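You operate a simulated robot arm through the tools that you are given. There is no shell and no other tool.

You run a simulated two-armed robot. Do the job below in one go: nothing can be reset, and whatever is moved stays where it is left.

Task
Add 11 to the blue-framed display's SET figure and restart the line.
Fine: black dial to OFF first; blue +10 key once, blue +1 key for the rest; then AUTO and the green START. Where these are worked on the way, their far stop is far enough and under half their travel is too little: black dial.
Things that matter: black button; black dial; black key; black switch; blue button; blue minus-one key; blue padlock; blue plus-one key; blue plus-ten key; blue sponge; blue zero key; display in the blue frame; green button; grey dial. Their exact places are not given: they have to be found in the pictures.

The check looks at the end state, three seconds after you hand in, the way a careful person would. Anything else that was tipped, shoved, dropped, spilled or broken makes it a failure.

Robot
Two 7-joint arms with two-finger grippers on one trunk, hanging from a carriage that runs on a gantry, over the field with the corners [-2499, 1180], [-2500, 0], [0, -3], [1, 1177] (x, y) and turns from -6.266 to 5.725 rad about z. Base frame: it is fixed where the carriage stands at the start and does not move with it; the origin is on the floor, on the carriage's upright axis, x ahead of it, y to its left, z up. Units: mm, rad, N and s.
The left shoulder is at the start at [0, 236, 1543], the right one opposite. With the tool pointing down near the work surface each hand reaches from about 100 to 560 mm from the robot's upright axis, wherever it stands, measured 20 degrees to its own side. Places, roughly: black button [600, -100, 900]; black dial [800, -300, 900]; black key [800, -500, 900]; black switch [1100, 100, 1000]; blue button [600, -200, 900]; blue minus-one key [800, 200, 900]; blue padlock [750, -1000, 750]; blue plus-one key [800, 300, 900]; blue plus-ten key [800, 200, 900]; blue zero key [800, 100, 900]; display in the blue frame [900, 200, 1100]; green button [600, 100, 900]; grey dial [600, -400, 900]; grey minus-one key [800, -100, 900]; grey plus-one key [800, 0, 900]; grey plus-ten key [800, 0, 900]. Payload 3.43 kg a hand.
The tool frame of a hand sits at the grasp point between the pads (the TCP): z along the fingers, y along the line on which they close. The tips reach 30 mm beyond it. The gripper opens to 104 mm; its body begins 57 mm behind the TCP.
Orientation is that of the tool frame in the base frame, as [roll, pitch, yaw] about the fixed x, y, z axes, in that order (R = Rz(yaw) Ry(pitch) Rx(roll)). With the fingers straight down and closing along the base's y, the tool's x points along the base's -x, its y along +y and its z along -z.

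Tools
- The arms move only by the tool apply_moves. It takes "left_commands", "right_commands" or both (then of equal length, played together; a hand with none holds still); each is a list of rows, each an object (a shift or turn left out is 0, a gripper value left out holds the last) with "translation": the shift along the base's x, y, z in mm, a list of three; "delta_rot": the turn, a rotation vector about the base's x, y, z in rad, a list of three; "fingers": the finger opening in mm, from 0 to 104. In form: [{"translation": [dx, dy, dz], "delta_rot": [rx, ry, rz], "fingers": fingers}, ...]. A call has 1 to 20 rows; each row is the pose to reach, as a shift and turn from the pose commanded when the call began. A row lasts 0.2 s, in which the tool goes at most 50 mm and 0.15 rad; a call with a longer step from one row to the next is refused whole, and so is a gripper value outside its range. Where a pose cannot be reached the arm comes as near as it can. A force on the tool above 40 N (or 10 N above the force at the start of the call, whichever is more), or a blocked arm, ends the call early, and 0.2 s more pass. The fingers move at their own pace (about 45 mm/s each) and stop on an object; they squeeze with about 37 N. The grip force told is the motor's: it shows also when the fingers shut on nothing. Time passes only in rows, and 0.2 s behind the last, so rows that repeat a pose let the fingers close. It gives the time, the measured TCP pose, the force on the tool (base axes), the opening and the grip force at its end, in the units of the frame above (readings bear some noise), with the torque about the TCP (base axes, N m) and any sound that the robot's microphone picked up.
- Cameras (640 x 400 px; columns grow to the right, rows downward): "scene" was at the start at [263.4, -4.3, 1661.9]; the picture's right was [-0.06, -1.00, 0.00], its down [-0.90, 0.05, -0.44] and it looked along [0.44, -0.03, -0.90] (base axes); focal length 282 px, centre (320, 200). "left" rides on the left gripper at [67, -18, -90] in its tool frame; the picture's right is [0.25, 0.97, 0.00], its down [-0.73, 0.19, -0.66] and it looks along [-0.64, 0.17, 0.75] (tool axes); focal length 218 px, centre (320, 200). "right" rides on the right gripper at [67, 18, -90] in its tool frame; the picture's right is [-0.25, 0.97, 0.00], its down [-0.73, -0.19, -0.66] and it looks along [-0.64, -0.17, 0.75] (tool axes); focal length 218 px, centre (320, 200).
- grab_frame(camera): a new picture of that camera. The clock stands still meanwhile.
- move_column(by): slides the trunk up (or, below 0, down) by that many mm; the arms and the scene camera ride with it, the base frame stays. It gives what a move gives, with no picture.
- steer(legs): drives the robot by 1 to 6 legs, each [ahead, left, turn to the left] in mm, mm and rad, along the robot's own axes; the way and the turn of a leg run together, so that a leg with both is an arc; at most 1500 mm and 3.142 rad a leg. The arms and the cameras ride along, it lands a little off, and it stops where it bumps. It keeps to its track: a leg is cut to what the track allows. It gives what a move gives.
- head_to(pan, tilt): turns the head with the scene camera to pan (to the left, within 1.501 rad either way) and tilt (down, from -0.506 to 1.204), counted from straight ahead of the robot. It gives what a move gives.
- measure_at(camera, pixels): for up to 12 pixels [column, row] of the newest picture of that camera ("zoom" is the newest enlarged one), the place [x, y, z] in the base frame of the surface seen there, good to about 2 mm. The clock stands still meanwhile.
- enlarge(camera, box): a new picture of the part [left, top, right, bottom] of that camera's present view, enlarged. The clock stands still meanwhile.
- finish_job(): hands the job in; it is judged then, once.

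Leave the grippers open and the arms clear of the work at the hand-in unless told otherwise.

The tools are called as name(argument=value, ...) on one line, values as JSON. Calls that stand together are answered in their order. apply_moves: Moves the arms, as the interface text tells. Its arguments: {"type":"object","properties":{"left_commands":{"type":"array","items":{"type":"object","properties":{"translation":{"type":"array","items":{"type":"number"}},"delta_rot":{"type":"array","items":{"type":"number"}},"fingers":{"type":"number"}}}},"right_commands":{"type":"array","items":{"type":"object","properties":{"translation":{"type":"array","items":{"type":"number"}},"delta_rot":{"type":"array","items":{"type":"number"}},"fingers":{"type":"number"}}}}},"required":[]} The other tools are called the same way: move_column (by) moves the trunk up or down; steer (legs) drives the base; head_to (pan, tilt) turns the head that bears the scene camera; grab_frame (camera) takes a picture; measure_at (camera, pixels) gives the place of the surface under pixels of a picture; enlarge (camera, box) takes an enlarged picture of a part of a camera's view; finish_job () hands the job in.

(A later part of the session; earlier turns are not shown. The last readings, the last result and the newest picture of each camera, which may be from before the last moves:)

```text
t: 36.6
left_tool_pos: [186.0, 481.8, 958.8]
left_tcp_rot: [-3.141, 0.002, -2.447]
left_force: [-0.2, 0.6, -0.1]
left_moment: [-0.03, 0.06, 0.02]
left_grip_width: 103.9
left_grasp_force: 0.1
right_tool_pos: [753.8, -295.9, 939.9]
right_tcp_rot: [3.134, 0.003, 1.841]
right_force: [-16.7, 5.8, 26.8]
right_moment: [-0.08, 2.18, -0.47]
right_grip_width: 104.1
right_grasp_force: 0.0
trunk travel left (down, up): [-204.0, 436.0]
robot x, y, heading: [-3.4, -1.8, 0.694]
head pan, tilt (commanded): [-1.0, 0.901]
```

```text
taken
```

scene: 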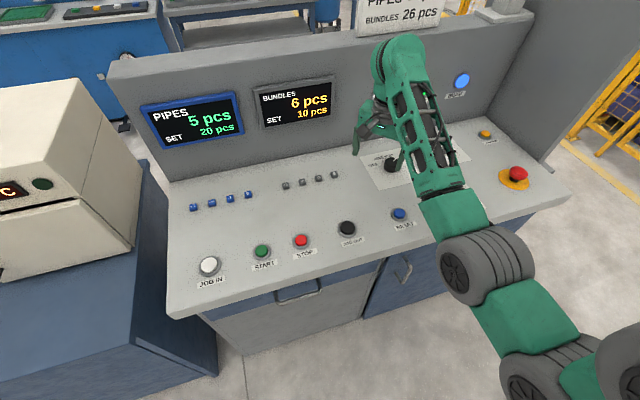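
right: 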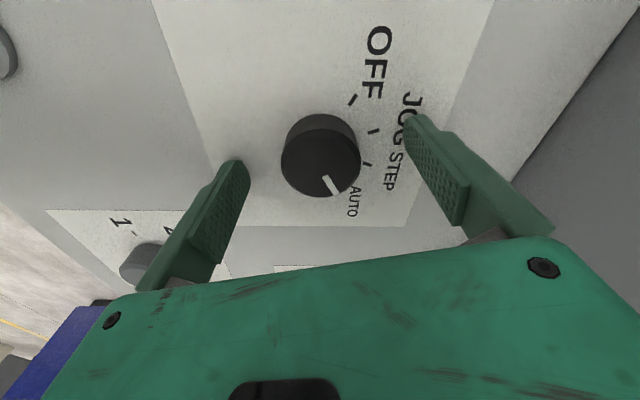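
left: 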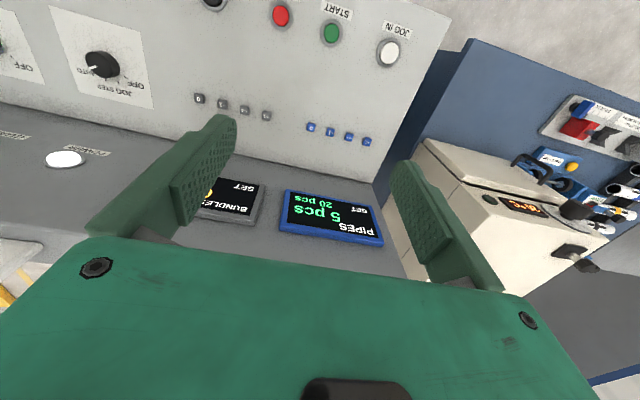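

A contact force (27 N up, -17 N x) appeared at about z 940; torque says it acts at the finger on the -x side near (691,-305). I look closely before moving on.

enlarge(camera="right", box=[130, 100, 290, 300])

grab_frame(camera="scene")

```text
2.00 times, centred on (210, 200) of right
```

zoom: 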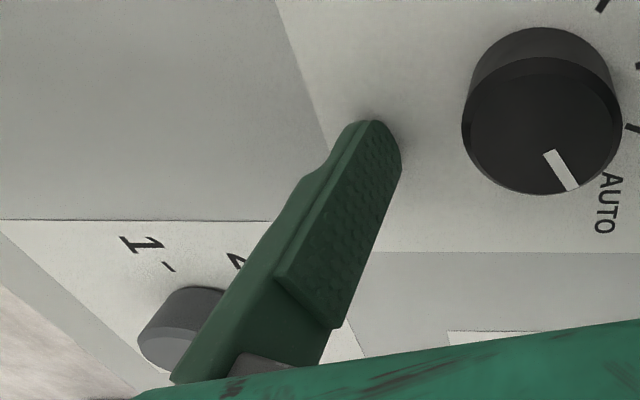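

```text
taken
```

scene: 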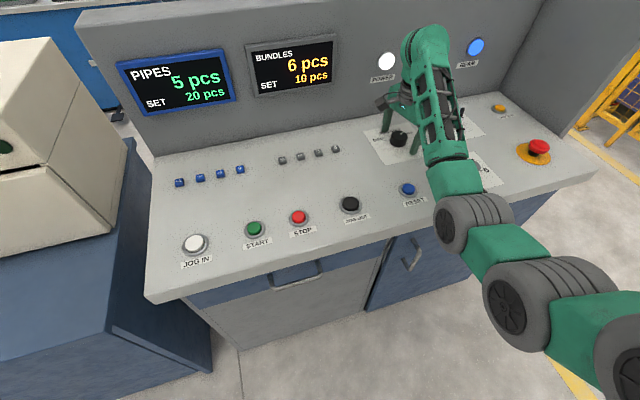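

It looks like the fingertip is just touching the panel. I raise the hand 7 mm to relieve it and read the force.

apply_moves(right_commands=[{"translation": [0, 0, 4]}, {"translation": [0, 0, 7]}, {"translation": [0, 0, 7]}])

```text
t: 37.4
left_tool_pos: [188.8, 481.9, 957.3]
left_tcp_rot: [-3.14, 0.003, -2.448]
left_force: [0.1, 1.0, -0.3]
left_moment: [0.03, 0.01, 0.0]
left_grip_width: 104.3
left_grasp_force: 0.0
right_tool_pos: [753.5, -294.8, 944.2]
right_tcp_rot: [-3.141, -0.001, 1.843]
right_force: [1.0, -0.1, -0.4]
right_moment: [-0.02, 0.01, 0.01]
right_grip_width: 104.3
right_grasp_force: 0.0
trunk travel left (down, up): [-204.0, 436.0]
robot x, y, heading: [0.1, 0.3, 0.689]
head pan, tilt (commanded): [-1.0, 0.901]
```

Free at z≈944. Now close the fingers on the dial (command 35 mm so they squeeze the ~46 mm knob).

apply_moves(right_commands=[{"fingers": 80}, {"fingers": 60}, {"fingers": 35}, {"fingers": 35}, {"fingers": 35}, {"fingers": 35}])

grab_frame(camera="right")

```text
t: 38.8
left_tool_pos: [189.6, 480.9, 958.5]
left_tcp_rot: [3.14, 0.004, -2.448]
left_force: [-0.1, 0.2, 0.5]
left_moment: [0.01, 0.0, 0.02]
left_grip_width: 104.0
left_grasp_force: 0.1
right_tool_pos: [755.3, -293.2, 943.3]
right_tcp_rot: [3.14, 0.001, 1.843]
right_force: [6.0, 1.8, -4.0]
right_moment: [0.01, -0.15, -0.02]
right_grip_width: 45.2
right_grasp_force: 45.6
trunk travel left (down, up): [-204.0, 436.0]
robot x, y, heading: [-0.1, 3.7, 0.696]
head pan, tilt (commanded): [-1.0, 0.901]
```

```text
taken
```

right: 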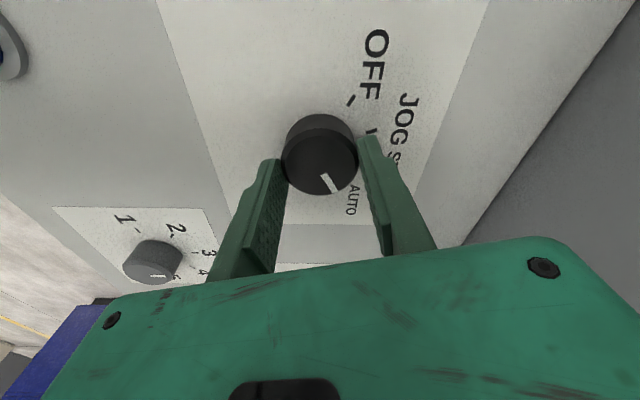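

Knob gripped (45.2 mm, 46 N). Now turn it to the left (+z), toward OFF, first 1.0 rad in small steps.

apply_moves(right_commands=[{"translation": [0.6, 0.3, 0], "delta_rot": [0, 0, 0.08], "fingers": 35}, {"translation": [0.6, 0.3, 0], "delta_rot": [0, 0, 0.18], "fingers": 35}, {"translation": [0.6, 0.3, 0], "delta_rot": [0, 0, 0.28], "fingers": 35}, {"translation": [0.6, 0.3, 0], "delta_rot": [0, 0, 0.38], "fingers": 35}, {"translation": [0.6, 0.3, 0], "delta_rot": [0, 0, 0.48], "fingers": 35}, {"translation": [0.6, 0.3, 0], "delta_rot": [0, 0, 0.58], "fingers": 35}, {"translation": [0.6, 0.3, 0], "delta_rot": [0, 0, 0.68], "fingers": 35}, {"translation": [0.6, 0.3, 0], "delta_rot": [0, 0, 0.78], "fingers": 35}, {"translation": [0.6, 0.3, 0], "delta_rot": [0, 0, 0.88], "fingers": 35}, {"translation": [0.6, 0.3, 0], "delta_rot": [0, 0, 1.0], "fingers": 35}])

grab_frame(camera="right")

```text
t: 41.0
left_tool_pos: [189.5, 482.2, 957.8]
left_tcp_rot: [3.14, 0.002, -2.449]
left_force: [-0.2, 0.5, -0.5]
left_moment: [-0.04, 0.04, -0.03]
left_grip_width: 104.0
left_grasp_force: 0.0
right_tool_pos: [754.4, -293.6, 942.8]
right_tcp_rot: [3.14, 0.0, 2.844]
right_force: [6.3, 1.5, -5.5]
right_moment: [0.33, -0.43, -0.02]
right_grip_width: 45.2
right_grasp_force: 44.9
trunk travel left (down, up): [-204.0, 436.0]
robot x, y, heading: [-0.2, -0.9, 0.693]
head pan, tilt (commanded): [-1.0, 0.901]
```

```text
taken
```

right: 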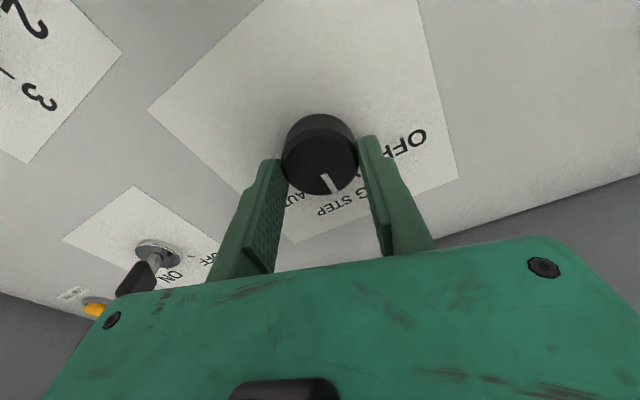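

The knob turns with the grip. Continue 1.1 rad more (total 2.1 rad ≈ 120°) to the OFF stop.

apply_moves(right_commands=[{"delta_rot": [0, 0, 0.1], "fingers": 35}, {"delta_rot": [0, 0, 0.2], "fingers": 35}, {"delta_rot": [0, 0, 0.3], "fingers": 35}, {"delta_rot": [0, 0, 0.4], "fingers": 35}, {"delta_rot": [0, 0, 0.5], "fingers": 35}, {"delta_rot": [0, 0, 0.6], "fingers": 35}, {"delta_rot": [0, 0, 0.7], "fingers": 35}, {"delta_rot": [0, 0, 0.8], "fingers": 35}, {"delta_rot": [0, 0, 0.9], "fingers": 35}, {"delta_rot": [0, 0, 1.0], "fingers": 35}, {"delta_rot": [0, 0, 1.1], "fingers": 35}, {"delta_rot": [0, 0, 1.1], "fingers": 35}])

grab_frame(camera="right")

grab_frame(camera="scene")

```text
t: 43.6
left_tool_pos: [188.8, 481.1, 958.3]
left_tcp_rot: [3.142, 0.002, -2.449]
left_force: [-0.2, -0.2, 0.3]
left_moment: [0.0, 0.01, 0.0]
left_grip_width: 103.8
left_grasp_force: 0.0
right_tool_pos: [754.5, -294.2, 944.6]
right_tcp_rot: [3.141, 0.0, -2.339]
right_force: [-1.5, 1.7, 1.3]
right_moment: [0.29, -0.15, -0.95]
right_grip_width: 45.0
right_grasp_force: 44.3
trunk travel left (down, up): [-204.0, 436.0]
robot x, y, heading: [5.0, -0.2, 0.692]
head pan, tilt (commanded): [-1.0, 0.901]
```

```text
taken
```

right: 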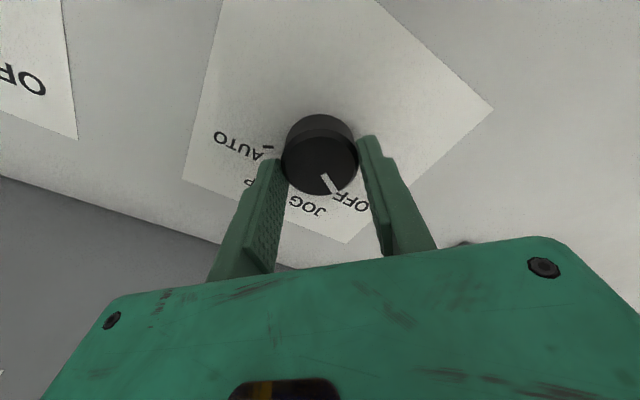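

```text
taken
```

scene: 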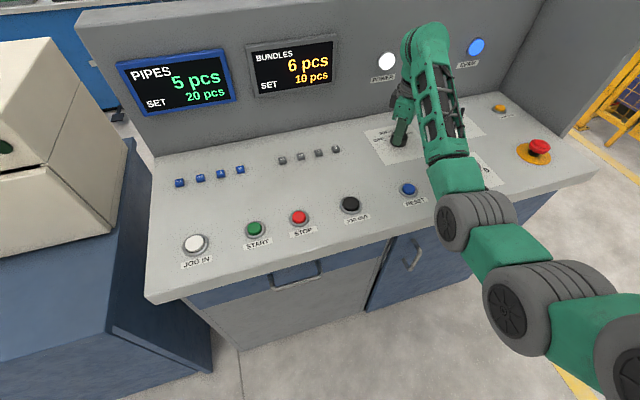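

Stop felt (Mz -0.95 N·m): mark now on OFF. I open the fingers and rise straight up ~90 mm, then check the dial.

apply_moves(right_commands=[{"fingers": 60}, {"fingers": 80}, {"fingers": 100}, {"fingers": 100}, {"translation": [0, 0, 20], "fingers": 100}, {"translation": [0, 0, 45], "fingers": 100}, {"translation": [0, 0, 70], "fingers": 100}, {"translation": [0, 0, 90], "fingers": 100}])

enlarge(camera="right", box=[200, 20, 440, 220])

```text
t: 45.4
left_tool_pos: [189.2, 481.1, 957.2]
left_tcp_rot: [-3.139, 0.003, -2.449]
left_force: [0.0, 0.5, 0.2]
left_moment: [0.0, 0.02, -0.01]
left_grip_width: 104.0
left_grasp_force: 0.1
right_tool_pos: [755.1, -295.0, 1033.0]
right_tcp_rot: [-3.141, 0.0, -2.34]
right_force: [-0.1, 0.2, -0.2]
right_moment: [-0.01, 0.02, 0.04]
right_grip_width: 100.2
right_grasp_force: 0.1
trunk travel left (down, up): [-204.0, 436.0]
robot x, y, heading: [1.8, 0.1, 0.695]
head pan, tilt (commanded): [-1.0, 0.901]
```

```text
2.00 times, centred on (320, 120) of right
```

zoom: 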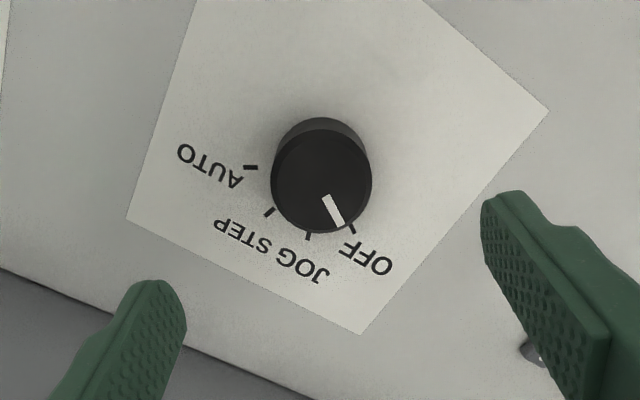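

The white mark points exactly at OFF. Next I close the right fingers into a pusher, pull back 60 mm from the back wall, and turn the tool so it closes along y.

apply_moves(right_commands=[{"translation": [-10, 0, 3], "delta_rot": [0, 0, -0.1], "fingers": 60}, {"translation": [-20, 0, 6], "delta_rot": [0, 0, -0.2], "fingers": 30}, {"translation": [-30, 0, 9], "delta_rot": [0, 0, -0.3], "fingers": 0}, {"translation": [-40, 0, 12], "delta_rot": [0, 0, -0.4], "fingers": 0}, {"translation": [-50, 0, 15], "delta_rot": [0, 0, -0.5], "fingers": 0}, {"translation": [-60, 0, 18], "delta_rot": [0, 0, -0.6], "fingers": 0}, {"translation": [-60, 0, 20], "delta_rot": [0, 0, -0.7], "fingers": 0}, {"translation": [-60, 0, 20], "delta_rot": [0, 0, -0.802], "fingers": 0}])

grab_frame(camera="scene")

```text
t: 47.2
left_tool_pos: [188.4, 480.8, 959.0]
left_tcp_rot: [-3.142, 0.001, -2.447]
left_force: [-0.1, -0.2, -0.6]
left_moment: [0.03, 0.0, -0.01]
left_grip_width: 104.1
left_grasp_force: 0.0
right_tool_pos: [694.2, -294.2, 1052.0]
right_tcp_rot: [3.141, 0.001, 3.138]
right_force: [-0.5, 0.1, -0.2]
right_moment: [0.03, 0.02, -0.03]
right_grip_width: 0.0
right_grasp_force: 34.5
trunk travel left (down, up): [-204.0, 436.0]
robot x, y, heading: [0.7, -1.6, 0.69]
head pan, tilt (commanded): [-1.0, 0.901]
```

```text
taken
```

scene: 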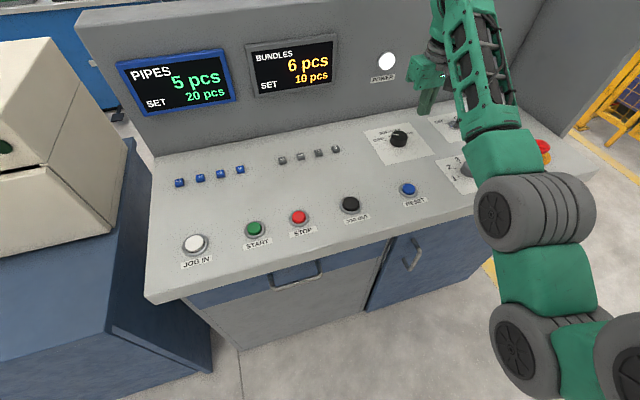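

Before sliding the robot left I check heights of the right arm's lower joints for clearance over the console.

measure_at(camera="scene", pixels=[[495, 215], [490, 245], [540, 280], [515, 350], [510, 370], [425, 110], [195, 255], [190, 235]])

```text
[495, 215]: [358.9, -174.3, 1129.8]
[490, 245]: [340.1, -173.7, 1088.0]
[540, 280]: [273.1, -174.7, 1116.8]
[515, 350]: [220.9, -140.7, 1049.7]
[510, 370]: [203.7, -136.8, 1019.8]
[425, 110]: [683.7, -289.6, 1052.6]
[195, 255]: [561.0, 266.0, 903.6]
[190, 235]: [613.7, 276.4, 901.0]
```

Elbow is at z≈1060–1130 and x≈350, in front of the console: clear. I slide the robot 480 mm to the base-frame left (heading kept).

steer(legs=[[305, 370.5, 0]])

head_to(pan=-0.85, tilt=0.75)

grab_frame(camera="scene")

grab_frame(camera="right")

```text
t: 50.1
left_tool_pos: [188.2, 960.4, 957.8]
left_tcp_rot: [3.142, 0.003, -2.452]
left_force: [-0.8, 0.0, -0.4]
left_moment: [0.01, 0.0, 0.0]
left_grip_width: 103.9
left_grasp_force: 0.1
right_tool_pos: [693.5, 183.4, 1053.2]
right_tcp_rot: [-3.141, 0.0, 3.137]
right_force: [-0.5, 1.2, -0.2]
right_moment: [-0.01, -0.02, -0.03]
right_grip_width: 0.2
right_grasp_force: 34.5
trunk travel left (down, up): [-204.0, 436.0]
robot x, y, heading: [0.3, 480.6, 0.69]
head pan, tilt (commanded): [-1.0, 0.901]
```

```text
t: 50.8
left_tool_pos: [188.5, 960.2, 958.0]
left_tcp_rot: [3.141, 0.001, -2.449]
left_force: [0.7, -1.1, 0.5]
left_moment: [0.02, -0.01, -0.02]
left_grip_width: 104.1
left_grasp_force: 0.1
right_tool_pos: [693.9, 182.4, 1052.3]
right_tcp_rot: [3.141, 0.001, 3.137]
right_force: [-0.2, 0.4, -0.2]
right_moment: [-0.02, 0.03, 0.0]
right_grip_width: 0.1
right_grasp_force: 35.8
trunk travel left (down, up): [-204.0, 436.0]
robot x, y, heading: [0.2, 480.2, 0.693]
head pan, tilt (commanded): [-0.85, 0.75]
```

```text
taken
```

scene: 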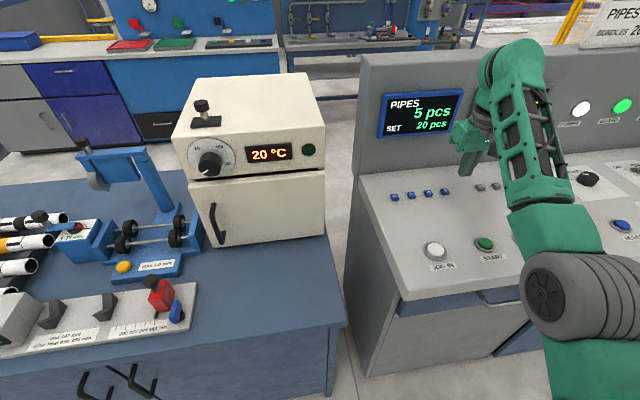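

```text
taken
```

right: 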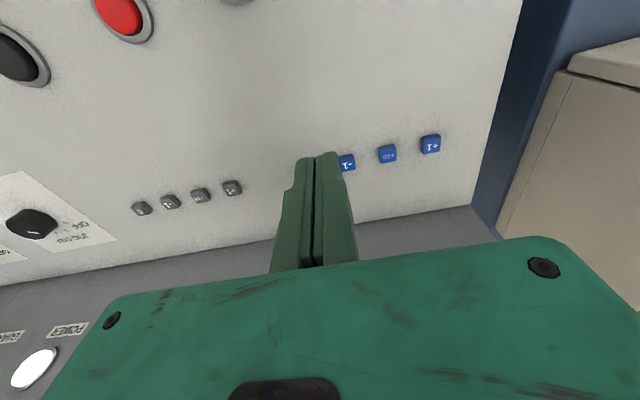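

The display is in view (5 pcs / SET 20 pcs). I enlarge the wrist view to re-measure the blue keys: +10 near (388,153), +1 near (431,143).

enlarge(camera="right", box=[330, 115, 450, 190])

```text
5.33 times, centred on (390, 152) of right
```

zoom: 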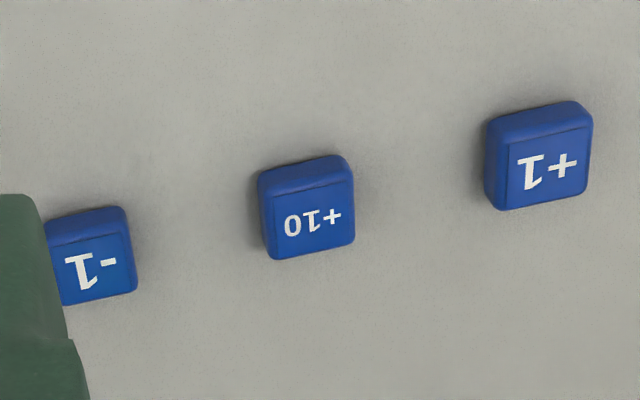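

measure_at(camera="zoom", pixels=[[312, 220], [275, 203], [275, 252], [348, 188], [350, 238], [548, 168], [512, 150], [512, 200], [585, 135], [585, 188], [95, 265], [400, 300]])

```text
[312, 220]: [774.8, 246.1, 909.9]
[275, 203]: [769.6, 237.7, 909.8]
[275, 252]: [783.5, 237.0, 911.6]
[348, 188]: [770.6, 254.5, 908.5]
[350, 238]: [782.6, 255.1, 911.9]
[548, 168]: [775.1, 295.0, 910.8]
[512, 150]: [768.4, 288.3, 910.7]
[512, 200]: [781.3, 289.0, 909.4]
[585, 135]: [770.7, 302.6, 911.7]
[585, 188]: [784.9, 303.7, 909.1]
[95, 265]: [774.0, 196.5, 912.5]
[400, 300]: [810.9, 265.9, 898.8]
```

Keys: +10 centre ≈ (776, 245), +1 centre ≈ (776, 294.5), tops ≈ 911. I move the closed fingers above the +10 key at z≈985.

apply_moves(right_commands=[{"translation": [20, 16, -10]}, {"translation": [41, 31, -25]}, {"translation": [62, 47, -40]}, {"translation": [82.2, 62.4, -55]}, {"translation": [82.2, 62.4, -68]}, {"translation": [82.2, 62.4, -68]}])

grab_frame(camera="right")

grab_frame(camera="scene")

```text
t: 52.2
left_tool_pos: [188.9, 958.8, 957.9]
left_tcp_rot: [3.141, 0.002, -2.451]
left_force: [0.3, -0.5, -0.2]
left_moment: [0.02, 0.03, 0.01]
left_grip_width: 104.4
left_grasp_force: 0.1
right_tool_pos: [775.0, 245.1, 984.2]
right_tcp_rot: [3.141, 0.002, 3.139]
right_force: [0.4, 0.4, -0.9]
right_moment: [-0.03, 0.02, 0.03]
right_grip_width: 0.2
right_grasp_force: 34.3
trunk travel left (down, up): [-204.0, 436.0]
robot x, y, heading: [-1.2, 481.3, 0.69]
head pan, tilt (commanded): [-0.85, 0.75]
```

```text
taken
```

right: 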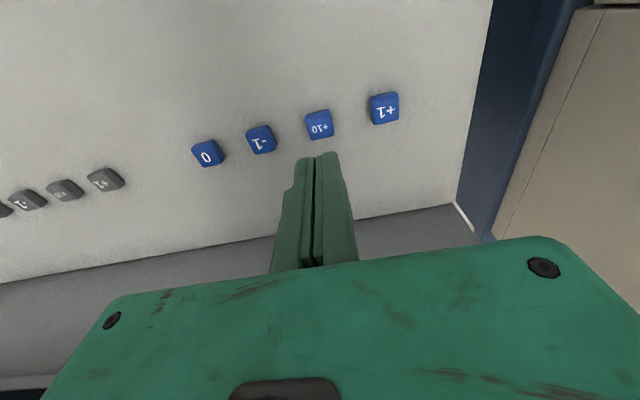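

```text
taken
```

scene: 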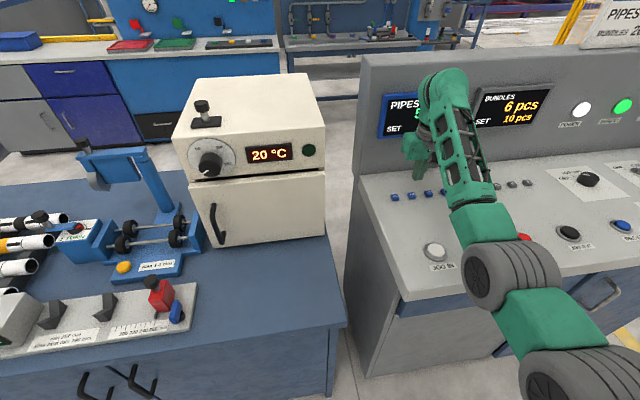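

Pusher is above the +10 key. I descend in steps to z≈952 (tip above or at the key top), watching the force.

apply_moves(right_commands=[{"translation": [0.8, 0, -12]}, {"translation": [0.8, 0, -22]}, {"translation": [0.8, 0, -28]}, {"translation": [0.8, 0, -32]}, {"translation": [0.8, 0, -32]}])

grab_frame(camera="right")

```text
t: 53.4
left_tool_pos: [188.8, 959.6, 958.7]
left_tcp_rot: [3.142, 0.002, -2.45]
left_force: [0.5, -1.0, -0.1]
left_moment: [0.01, 0.0, 0.02]
left_grip_width: 104.0
left_grasp_force: 0.0
right_tool_pos: [775.9, 244.8, 954.0]
right_tcp_rot: [3.141, 0.0, 3.139]
right_force: [-0.5, -0.2, -0.2]
right_moment: [-0.01, -0.01, -0.03]
right_grip_width: 0.1
right_grasp_force: 35.3
trunk travel left (down, up): [-204.0, 436.0]
robot x, y, heading: [0.8, 477.1, 0.69]
head pan, tilt (commanded): [-0.85, 0.75]
```

```text
taken
```

right: 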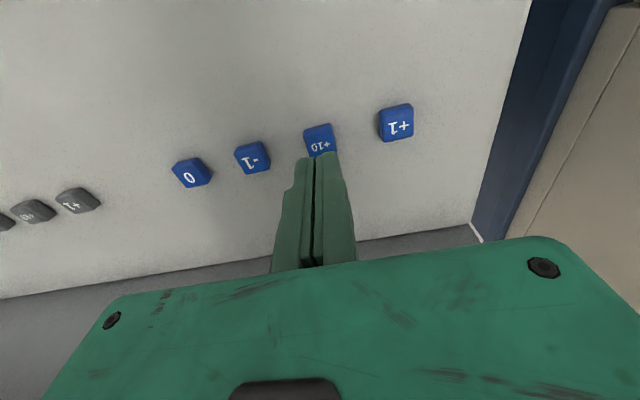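

No contact yet. Continue down 8 mm more, 2 mm a row.

apply_moves(right_commands=[{"translation": [0, 0, -2]}, {"translation": [0, 0, -4]}, {"translation": [0, 0, -6]}, {"translation": [0, 0, -8]}])

```text
t: 54.4
left_tool_pos: [189.4, 961.0, 956.9]
left_tcp_rot: [-3.14, 0.002, -2.452]
left_force: [0.3, -0.1, 1.0]
left_moment: [0.04, 0.01, 0.01]
left_grip_width: 103.8
left_grasp_force: 0.0
right_tool_pos: [777.2, 244.8, 944.2]
right_tcp_rot: [3.141, 0.001, 3.137]
right_force: [-0.5, 0.3, -0.4]
right_moment: [-0.02, -0.02, 0.01]
right_grip_width: 0.0
right_grasp_force: 34.6
trunk travel left (down, up): [-204.0, 436.0]
robot x, y, heading: [-0.9, 477.8, 0.688]
head pan, tilt (commanded): [-0.85, 0.75]
```

Still free at z≈944. Continue down 2 mm a row up to 8 mm more, watching force.

apply_moves(right_commands=[{"translation": [-0.8, 0.2, -1.5]}, {"translation": [-0.8, 0.2, -3]}, {"translation": [-0.8, 0.2, -4]}])

grab_frame(camera="right")

```text
t: 55.2
left_tool_pos: [188.1, 961.1, 957.3]
left_tcp_rot: [-3.141, 0.001, -2.45]
left_force: [0.3, -1.0, 0.0]
left_moment: [0.0, 0.01, 0.01]
left_grip_width: 104.2
left_grasp_force: 0.0
right_tool_pos: [776.5, 245.0, 941.6]
right_tcp_rot: [3.141, -0.001, 3.138]
right_force: [1.0, -0.2, -0.8]
right_moment: [-0.02, -0.04, 0.0]
right_grip_width: 0.0
right_grasp_force: 35.3
trunk travel left (down, up): [-204.0, 436.0]
robot x, y, heading: [0.7, 476.7, 0.688]
head pan, tilt (commanded): [-0.85, 0.75]
```

```text
taken
```

right: 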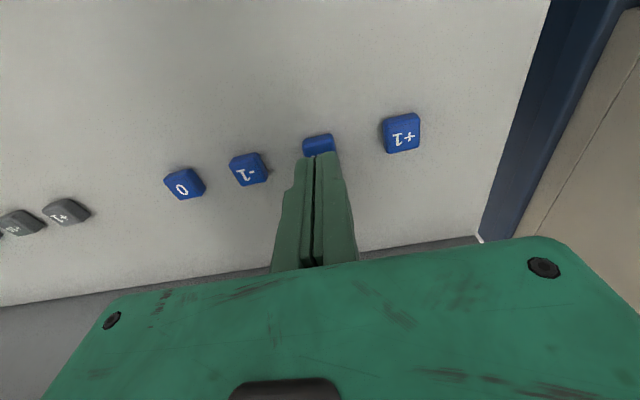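

No contact at ≈941. Continue 1 mm per row, 4 mm.

apply_moves(right_commands=[{"translation": [0, 0, -1]}, {"translation": [0, 0, -2]}, {"translation": [0, 0, -3]}])

```text
t: 56.0
left_tool_pos: [188.5, 960.5, 958.4]
left_tcp_rot: [-3.141, 0.003, -2.45]
left_force: [-0.4, -0.3, -1.2]
left_moment: [0.01, 0.04, 0.03]
left_grip_width: 103.9
left_grasp_force: 0.0
right_tool_pos: [776.0, 245.6, 937.0]
right_tcp_rot: [-3.14, 0.001, 3.139]
right_force: [0.7, 0.3, 0.6]
right_moment: [0.0, 0.0, 0.02]
right_grip_width: 0.0
right_grasp_force: 35.1
trunk travel left (down, up): [-204.0, 436.0]
robot x, y, heading: [-4.7, 480.1, 0.692]
head pan, tilt (commanded): [-0.85, 0.75]
```

Still no clear force at z=937 (nominal tip ≈907). I enlarge the wrist view at the tip.

enlarge(camera="right", box=[260, 110, 380, 185])

enlarge(camera="scene", box=[370, 70, 560, 210])

```text
5.33 times, centred on (320, 148) of right
```

zoom: 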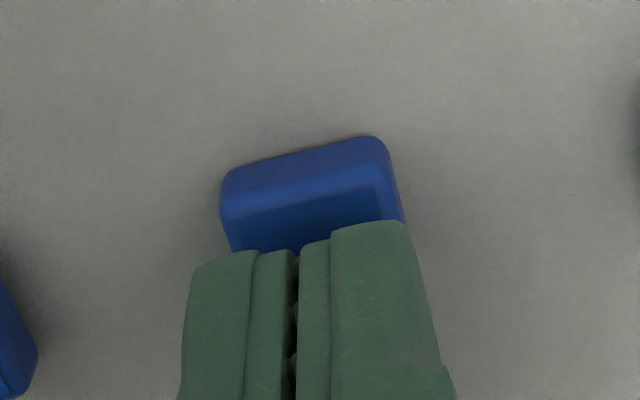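

```text
2.86 times, centred on (465, 140) of scene
```

zoom: 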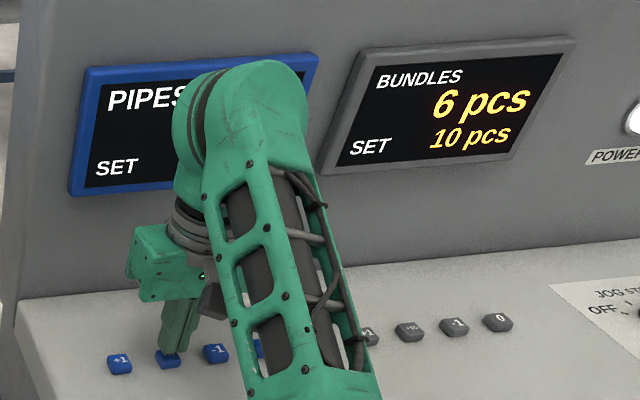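

The tip seems about to touch the key; alignment is fine. Continue down 1 mm per row, 3 mm more.

apply_moves(right_commands=[{"translation": [0, 0, -1]}, {"translation": [0, 0, -2]}, {"translation": [0, 0, -2]}])

enlarge(camera="right", box=[260, 110, 380, 185])

```text
t: 56.8
left_tool_pos: [189.2, 959.1, 958.6]
left_tcp_rot: [-3.142, 0.002, -2.45]
left_force: [0.8, -0.3, 0.3]
left_moment: [0.01, -0.01, -0.02]
left_grip_width: 103.9
left_grasp_force: 0.1
right_tool_pos: [775.7, 245.6, 935.6]
right_tcp_rot: [3.141, -0.002, 3.14]
right_force: [0.4, -0.3, -0.1]
right_moment: [-0.01, -0.02, 0.02]
right_grip_width: 0.0
right_grasp_force: 35.0
trunk travel left (down, up): [-204.0, 436.0]
robot x, y, heading: [0.6, 480.1, 0.69]
head pan, tilt (commanded): [-0.85, 0.75]
```

```text
5.33 times, centred on (320, 148) of right
```

zoom: 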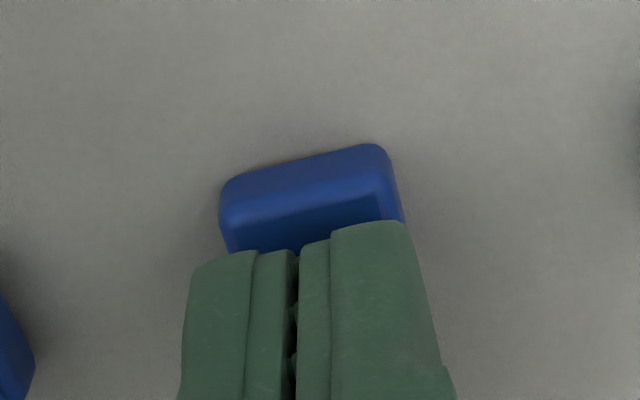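

I measure the fingertip and the key front in this zoom to learn the remaining gap.

measure_at(camera="zoom", pixels=[[370, 228], [220, 262], [320, 250], [310, 200], [310, 160], [370, 205], [270, 235], [312, 237]])

```text
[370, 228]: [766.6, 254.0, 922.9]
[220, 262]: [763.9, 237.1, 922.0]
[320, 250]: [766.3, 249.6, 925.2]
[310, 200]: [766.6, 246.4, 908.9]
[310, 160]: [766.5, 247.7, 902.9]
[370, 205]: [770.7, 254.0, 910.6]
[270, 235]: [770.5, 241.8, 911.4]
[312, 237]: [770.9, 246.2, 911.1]
```

The key top is still at ≈911 (not depressed). Continue down 3 mm.

apply_moves(right_commands=[{"translation": [0, 0, -1]}, {"translation": [0, 0, -2]}, {"translation": [0, 0, -3]}])

enlarge(camera="right", box=[260, 110, 380, 185])

```text
t: 57.6
left_tool_pos: [187.7, 959.5, 958.0]
left_tcp_rot: [3.141, 0.003, -2.452]
left_force: [-0.1, -0.2, 0.7]
left_moment: [-0.02, 0.03, 0.02]
left_grip_width: 103.8
left_grasp_force: 0.2
right_tool_pos: [775.1, 245.9, 932.7]
right_tcp_rot: [3.141, -0.001, 3.139]
right_force: [-0.4, 0.4, 0.3]
right_moment: [0.03, -0.02, -0.03]
right_grip_width: 0.0
right_grasp_force: 34.2
trunk travel left (down, up): [-204.0, 436.0]
robot x, y, heading: [2.4, 477.6, 0.692]
head pan, tilt (commanded): [-0.85, 0.75]
```

```text
5.33 times, centred on (320, 148) of right
```

zoom: 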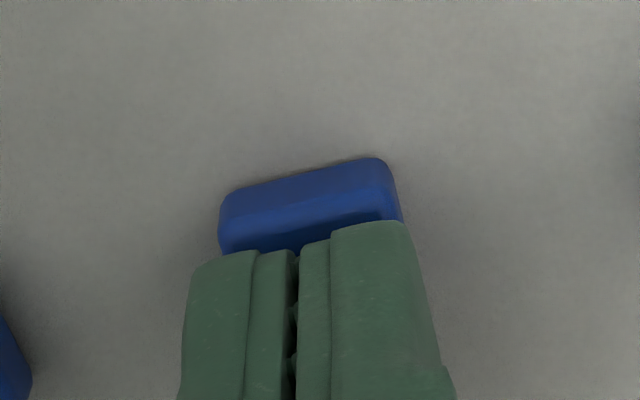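

Still free at TCP z≈932.7. I measure again at the key's front edge and finger silhouette.

measure_at(camera="zoom", pixels=[[370, 228], [220, 262], [320, 245], [310, 205], [310, 175], [370, 212], [270, 238], [420, 300], [420, 350]])

```text
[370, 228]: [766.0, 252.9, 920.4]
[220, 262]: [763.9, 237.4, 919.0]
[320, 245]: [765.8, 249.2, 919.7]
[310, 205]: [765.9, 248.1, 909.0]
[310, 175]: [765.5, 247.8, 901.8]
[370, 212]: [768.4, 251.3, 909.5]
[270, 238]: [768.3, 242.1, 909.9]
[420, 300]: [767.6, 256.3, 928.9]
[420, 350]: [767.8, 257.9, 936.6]
```

The rounded fingertip bottom is still ≈3 mm above the key top. Continue down 4 mm in 1 mm rows.

apply_moves(right_commands=[{"translation": [0.5, -0.5, -1]}, {"translation": [0.5, -0.5, -2]}, {"translation": [0.5, -0.5, -3]}, {"translation": [0.5, -0.5, -4]}])

enlarge(camera="right", box=[260, 110, 380, 185])

```text
t: 58.6
left_tool_pos: [188.2, 959.7, 958.1]
left_tcp_rot: [-3.141, 0.001, -2.451]
left_force: [-0.2, 0.6, -0.5]
left_moment: [0.0, 0.02, -0.04]
left_grip_width: 103.6
left_grasp_force: 0.1
right_tool_pos: [777.1, 244.7, 929.1]
right_tcp_rot: [-3.141, 0.0, 3.138]
right_force: [-2.2, 0.8, 2.0]
right_moment: [0.0, 0.09, -0.02]
right_grip_width: 6.1
right_grasp_force: 34.8
trunk travel left (down, up): [-204.0, 436.0]
robot x, y, heading: [2.1, 482.3, 0.692]
head pan, tilt (commanded): [-0.85, 0.75]
heard: click
```

```text
5.33 times, centred on (320, 148) of right
```

zoom: 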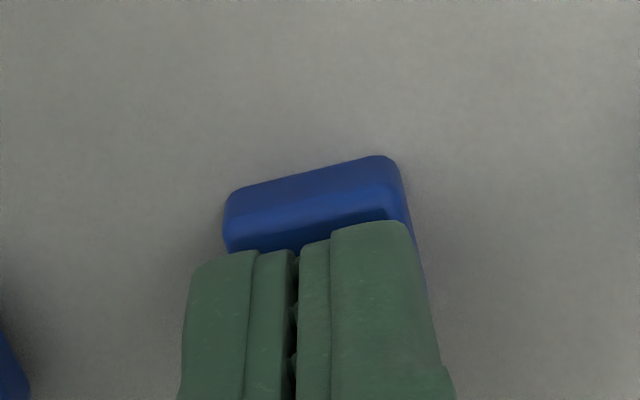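

A click was heard at z≈929 with 2 N: the +10 key was pressed. Now lift straight up and pull aside to read the display.

apply_moves(right_commands=[{"translation": [0, 0, 5]}, {"translation": [0, 0, 15]}, {"translation": [0, 0, 30]}, {"translation": [0, 0, 40]}])

enlarge(camera="scene", box=[370, 70, 560, 210])

grab_frame(camera="right")

```text
t: 59.6
left_tool_pos: [188.5, 960.4, 958.0]
left_tcp_rot: [-3.14, 0.001, -2.45]
left_force: [0.1, 0.6, -0.5]
left_moment: [0.03, 0.04, 0.0]
left_grip_width: 103.9
left_grasp_force: 0.1
right_tool_pos: [776.6, 245.4, 969.8]
right_tcp_rot: [-3.141, -0.001, 3.138]
right_force: [-0.5, -0.5, -0.1]
right_moment: [0.0, 0.02, 0.03]
right_grip_width: 0.0
right_grasp_force: 34.6
trunk travel left (down, up): [-204.0, 436.0]
robot x, y, heading: [-1.3, 479.0, 0.69]
head pan, tilt (commanded): [-0.85, 0.75]
```

```text
2.86 times, centred on (465, 140) of scene
```

zoom: 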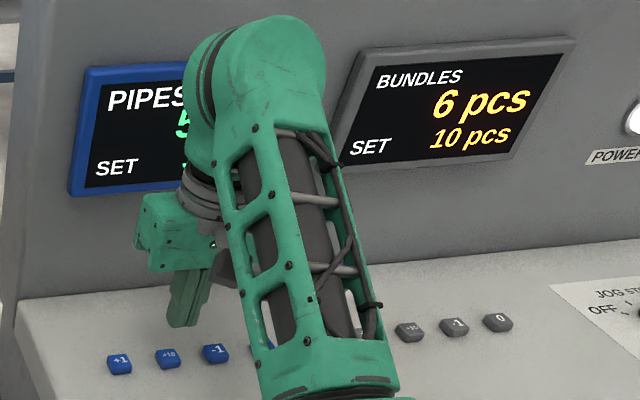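

```text
taken
```

right: 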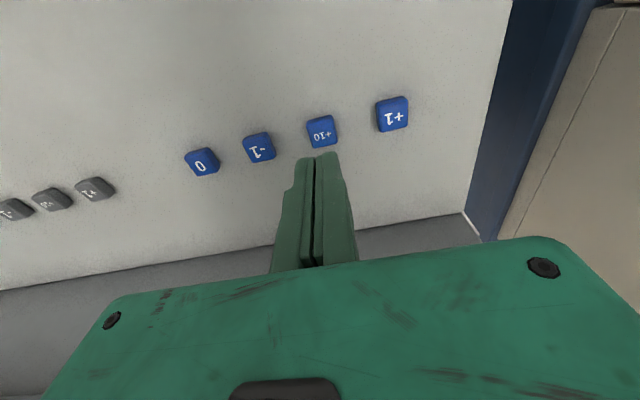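

The arm hides the SET figure. I move the hand back and to the right to read it.

apply_moves(right_commands=[{"translation": [-25, -20, 15]}, {"translation": [-50, -40, 30]}, {"translation": [-70, -60, 40]}])

enlarge(camera="scene", box=[370, 70, 560, 210])

```text
t: 60.4
left_tool_pos: [187.5, 960.1, 957.1]
left_tcp_rot: [-3.141, 0.003, -2.452]
left_force: [0.5, -0.4, 0.2]
left_moment: [0.04, -0.01, 0.03]
left_grip_width: 104.1
left_grasp_force: 0.1
right_tool_pos: [706.8, 182.4, 1006.2]
right_tcp_rot: [3.141, -0.002, 3.139]
right_force: [0.5, 0.5, -0.4]
right_moment: [0.01, 0.0, 0.0]
right_grip_width: 0.1
right_grasp_force: 34.8
trunk travel left (down, up): [-204.0, 436.0]
robot x, y, heading: [-3.0, 480.7, 0.696]
head pan, tilt (commanded): [-0.85, 0.75]
```

```text
2.86 times, centred on (465, 140) of scene
```

zoom: 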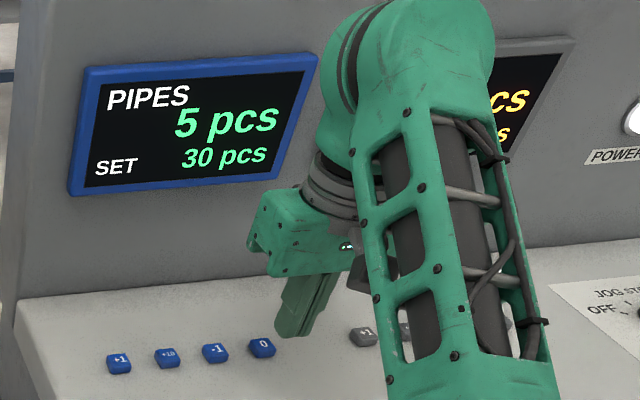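

SET now reads 30. Next the +1 key at (776.3, 294.4): move above it at z≈970.

apply_moves(right_commands=[{"translation": [20, 30, 0]}, {"translation": [40, 60, -10]}, {"translation": [60, 90, -20]}, {"translation": [70, 109.4, -30]}, {"translation": [70, 109.4, -40]}, {"translation": [70, 109.4, -40]}])

grab_frame(camera="right")

```text
t: 61.8
left_tool_pos: [187.5, 959.9, 957.6]
left_tcp_rot: [-3.14, 0.003, -2.451]
left_force: [1.0, -0.7, 0.1]
left_moment: [-0.02, 0.01, -0.01]
left_grip_width: 104.1
left_grasp_force: 0.0
right_tool_pos: [776.1, 295.4, 969.5]
right_tcp_rot: [3.142, 0.003, 3.138]
right_force: [0.2, -0.3, -0.5]
right_moment: [0.01, 0.0, 0.02]
right_grip_width: 0.0
right_grasp_force: 35.2
trunk travel left (down, up): [-204.0, 436.0]
robot x, y, heading: [1.3, 479.0, 0.689]
head pan, tilt (commanded): [-0.85, 0.75]
```

```text
taken
```

right: 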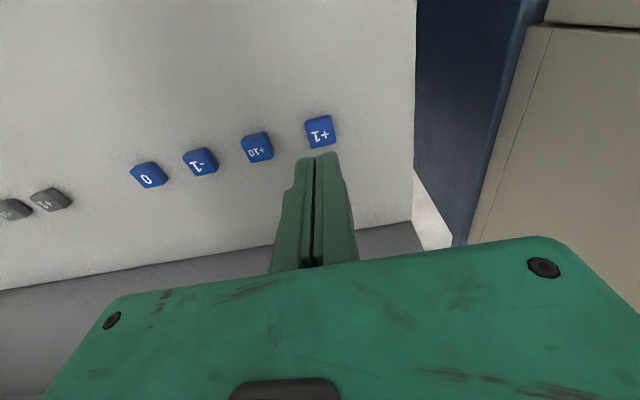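

Aligned over +1. Descend to ≈933, then 1 mm rows to ≈928 as with the +10 key.

apply_moves(right_commands=[{"translation": [0.3, -0.4, -15]}, {"translation": [0.3, -0.4, -27]}, {"translation": [0.3, -0.4, -34]}, {"translation": [0.3, -0.4, -37]}, {"translation": [0.3, -0.4, -38]}, {"translation": [0.3, -0.4, -39]}, {"translation": [0.3, -0.4, -40]}, {"translation": [0.3, -0.4, -41]}])

```text
t: 63.6
left_tool_pos: [189.4, 959.9, 957.9]
left_tcp_rot: [-3.14, 0.001, -2.449]
left_force: [0.2, 0.5, 0.2]
left_moment: [0.0, -0.01, -0.01]
left_grip_width: 104.0
left_grasp_force: 0.1
right_tool_pos: [775.8, 293.7, 928.8]
right_tcp_rot: [3.141, 0.002, 3.138]
right_force: [0.4, -0.8, 2.1]
right_moment: [-0.05, 0.01, -0.02]
right_grip_width: 6.0
right_grasp_force: 35.0
trunk travel left (down, up): [-204.0, 436.0]
robot x, y, heading: [-1.8, 483.0, 0.694]
head pan, tilt (commanded): [-0.85, 0.75]
heard: click
```

Click heard, 2 N. Lift straight up, then back and right to read the display.

apply_moves(right_commands=[{"translation": [0, 0, 5]}, {"translation": [0, 0, 15]}, {"translation": [0, 0, 30]}, {"translation": [0, 0, 45]}, {"translation": [-20, -30, 55]}, {"translation": [-45, -65, 65]}, {"translation": [-70, -100, 75]}, {"translation": [-90, -135, 80]}])

enlarge(camera="scene", box=[370, 70, 560, 210])

```text
t: 65.4
left_tool_pos: [188.6, 959.3, 958.0]
left_tcp_rot: [3.141, 0.003, -2.449]
left_force: [-0.8, 0.0, -0.3]
left_moment: [-0.01, -0.04, -0.02]
left_grip_width: 104.1
left_grasp_force: 0.0
right_tool_pos: [685.6, 157.9, 1009.3]
right_tcp_rot: [-3.14, 0.0, 3.137]
right_force: [0.6, -0.5, -0.1]
right_moment: [0.03, 0.01, -0.03]
right_grip_width: 0.2
right_grasp_force: 34.3
trunk travel left (down, up): [-204.0, 436.0]
robot x, y, heading: [-1.6, 479.2, 0.688]
head pan, tilt (commanded): [-0.85, 0.75]
```

```text
2.86 times, centred on (465, 140) of scene
```

zoom: 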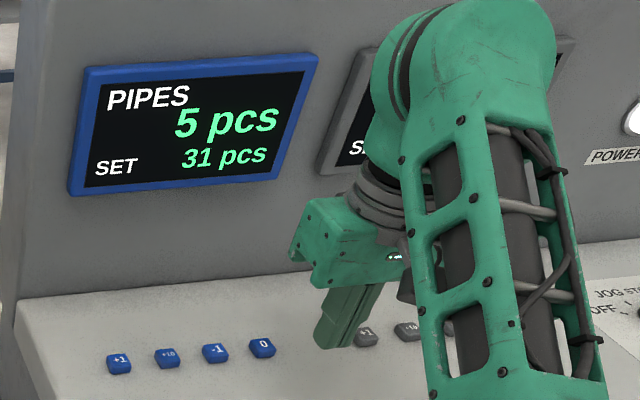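

SET reads 31. Now back to the dial: raise the hand, and slide the robot 479 mm back to the right.

apply_moves(right_commands=[{"translation": [0, 0, 20], "delta_rot": [0, 0, 0.1]}, {"translation": [0, 0, 40], "delta_rot": [0, 0, 0.2]}, {"translation": [0, 0, 45], "delta_rot": [0, 0, 0.3]}, {"translation": [0, 0, 45], "delta_rot": [0, 0, 0.4]}, {"translation": [0, 0, 45], "delta_rot": [0, 0, 0.5]}, {"translation": [0, 0, 45], "delta_rot": [0, 0, 0.6]}, {"translation": [0, 0, 45], "delta_rot": [0, 0, 0.7]}, {"translation": [0, 0, 45], "delta_rot": [0, 0, 0.805]}])

steer(legs=[[-306, -368.5, 0]])

head_to(pan=-1.0, tilt=0.9)

grab_frame(camera="scene")

grab_frame(camera="right")

```text
t: 67.2
left_tool_pos: [189.0, 959.5, 958.4]
left_tcp_rot: [-3.14, 0.001, -2.451]
left_force: [-0.2, 0.4, 0.4]
left_moment: [-0.03, -0.02, 0.01]
left_grip_width: 103.9
left_grasp_force: 0.2
right_tool_pos: [687.0, 158.3, 1051.7]
right_tcp_rot: [3.142, 0.0, -2.336]
right_force: [-0.2, 0.3, -0.5]
right_moment: [0.0, 0.01, 0.0]
right_grip_width: 0.0
right_grasp_force: 35.1
trunk travel left (down, up): [-204.0, 436.0]
robot x, y, heading: [-1.2, 476.5, 0.691]
head pan, tilt (commanded): [-0.85, 0.75]
```

```text
t: 70.1
left_tool_pos: [187.5, 480.3, 958.0]
left_tcp_rot: [-3.139, 0.002, -2.45]
left_force: [0.2, -0.2, -0.2]
left_moment: [0.0, 0.02, -0.01]
left_grip_width: 104.1
left_grasp_force: 0.1
right_tool_pos: [688.3, -319.5, 1053.3]
right_tcp_rot: [-3.141, 0.001, -2.337]
right_force: [-0.3, 0.1, -0.7]
right_moment: [0.02, -0.01, -0.02]
right_grip_width: 0.0
right_grasp_force: 35.2
trunk travel left (down, up): [-204.0, 436.0]
robot x, y, heading: [-0.5, 2.3, 0.692]
head pan, tilt (commanded): [-0.85, 0.75]
```

```text
t: 70.8
left_tool_pos: [189.6, 481.0, 958.4]
left_tcp_rot: [3.141, 0.002, -2.448]
left_force: [0.1, -0.3, 0.2]
left_moment: [0.01, 0.03, -0.01]
left_grip_width: 104.2
left_grasp_force: 0.1
right_tool_pos: [687.6, -319.3, 1053.2]
right_tcp_rot: [3.141, 0.0, -2.339]
right_force: [-0.3, -0.7, 0.0]
right_moment: [-0.02, 0.01, 0.05]
right_grip_width: 0.0
right_grasp_force: 35.1
trunk travel left (down, up): [-204.0, 436.0]
robot x, y, heading: [-0.9, -0.0, 0.693]
head pan, tilt (commanded): [-1.0, 0.901]
```

```text
taken
```

scene: 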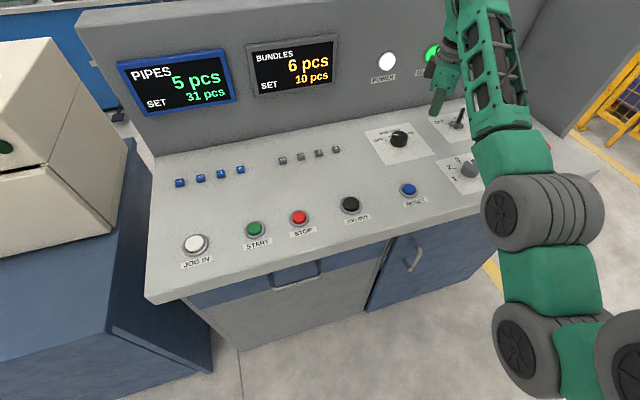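

```text
taken
```

right: 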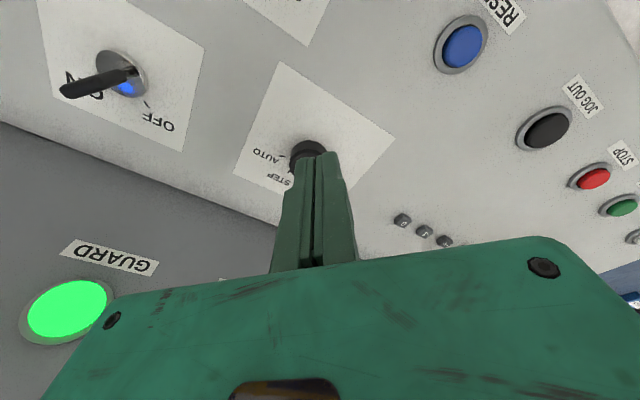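

Dial shows at OFF, hand nearby. I open the fingers and move above the dial centre (754.6, -293.9) at z≈1000.

apply_moves(right_commands=[{"translation": [22, 8, 0], "fingers": 40}, {"translation": [44, 17, 0], "fingers": 80}, {"translation": [66.7, 25.5, 0], "fingers": 100}, {"translation": [66.7, 25.5, -20], "fingers": 100}, {"translation": [66.7, 25.5, -40], "fingers": 100}, {"translation": [66.7, 25.5, -53], "fingers": 100}, {"translation": [66.7, 25.5, -53], "fingers": 100}])

grab_frame(camera="right")

```text
t: 72.4
left_tool_pos: [188.5, 481.0, 957.8]
left_tcp_rot: [3.142, 0.001, -2.449]
left_force: [-0.1, 1.2, 0.3]
left_moment: [0.0, -0.02, 0.03]
left_grip_width: 104.0
left_grasp_force: 0.1
right_tool_pos: [755.6, -293.4, 999.4]
right_tcp_rot: [3.14, 0.0, -2.339]
right_force: [-0.1, 0.0, -0.3]
right_moment: [-0.02, -0.01, 0.02]
right_grip_width: 100.0
right_grasp_force: 0.1
trunk travel left (down, up): [-204.0, 436.0]
robot x, y, heading: [0.0, -2.2, 0.691]
head pan, tilt (commanded): [-1.0, 0.901]
```

```text
taken
```

right: 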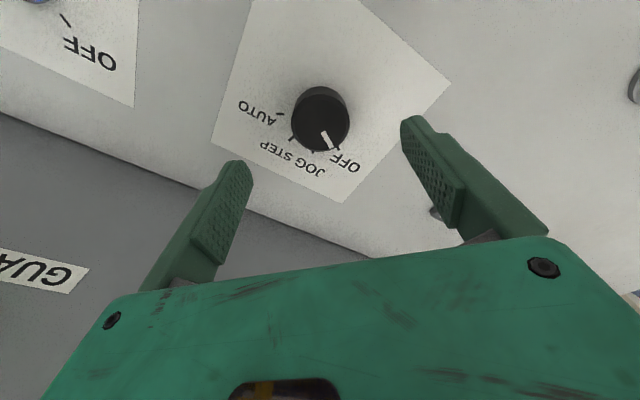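

Centred. Descend 54 mm with fingers at 80 mm, to z≈945 as before.

apply_moves(right_commands=[{"translation": [-0.5, -0.3, -15], "fingers": 80}, {"translation": [-0.5, -0.3, -30], "fingers": 80}, {"translation": [-0.5, -0.3, -42], "fingers": 80}, {"translation": [-0.5, -0.3, -50], "fingers": 80}, {"translation": [-0.5, -0.3, -54], "fingers": 80}, {"translation": [-0.5, -0.3, -54], "fingers": 80}])

```text
t: 73.8
left_tool_pos: [188.7, 481.5, 958.5]
left_tcp_rot: [3.141, 0.003, -2.448]
left_force: [-0.1, 0.8, -0.2]
left_moment: [-0.01, 0.02, 0.03]
left_grip_width: 104.3
left_grasp_force: 0.0
right_tool_pos: [754.7, -295.9, 946.0]
right_tcp_rot: [3.141, 0.0, -2.339]
right_force: [-1.6, -0.2, -0.2]
right_moment: [-0.01, -0.03, -0.02]
right_grip_width: 80.0
right_grasp_force: 0.0
trunk travel left (down, up): [-204.0, 436.0]
robot x, y, heading: [0.1, 0.7, 0.692]
head pan, tilt (commanded): [-1.0, 0.901]
```

Free of contact at z≈946. Close on the knob.

apply_moves(right_commands=[{"translation": [0, 0, -1.5], "fingers": 65}, {"translation": [0, 0, -1.5], "fingers": 50}, {"translation": [0, 0, -1.5], "fingers": 35}, {"translation": [0, 0, -1.5], "fingers": 35}, {"translation": [0, 0, -1.5], "fingers": 35}])

grab_frame(camera="right")

```text
t: 75.0
left_tool_pos: [187.7, 480.8, 957.1]
left_tcp_rot: [-3.141, 0.001, -2.447]
left_force: [0.2, -0.5, 0.2]
left_moment: [0.0, -0.01, -0.02]
left_grip_width: 104.2
left_grasp_force: 0.0
right_tool_pos: [755.0, -293.5, 942.8]
right_tcp_rot: [-3.141, 0.001, -2.341]
right_force: [1.8, -0.8, -3.1]
right_moment: [-0.15, -0.15, -0.01]
right_grip_width: 45.3
right_grasp_force: 45.4
trunk travel left (down, up): [-204.0, 436.0]
robot x, y, heading: [0.6, 2.0, 0.693]
head pan, tilt (commanded): [-1.0, 0.901]
```

```text
taken
```

right: 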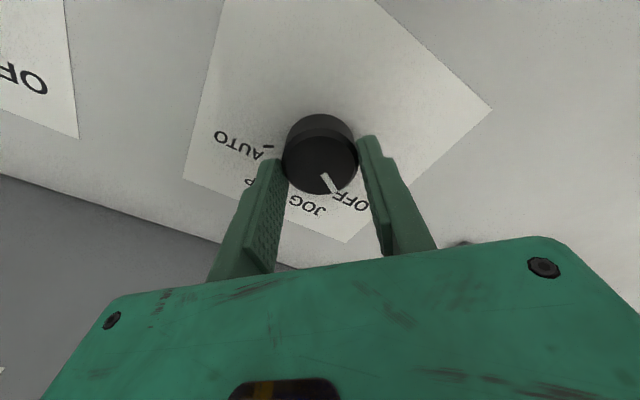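

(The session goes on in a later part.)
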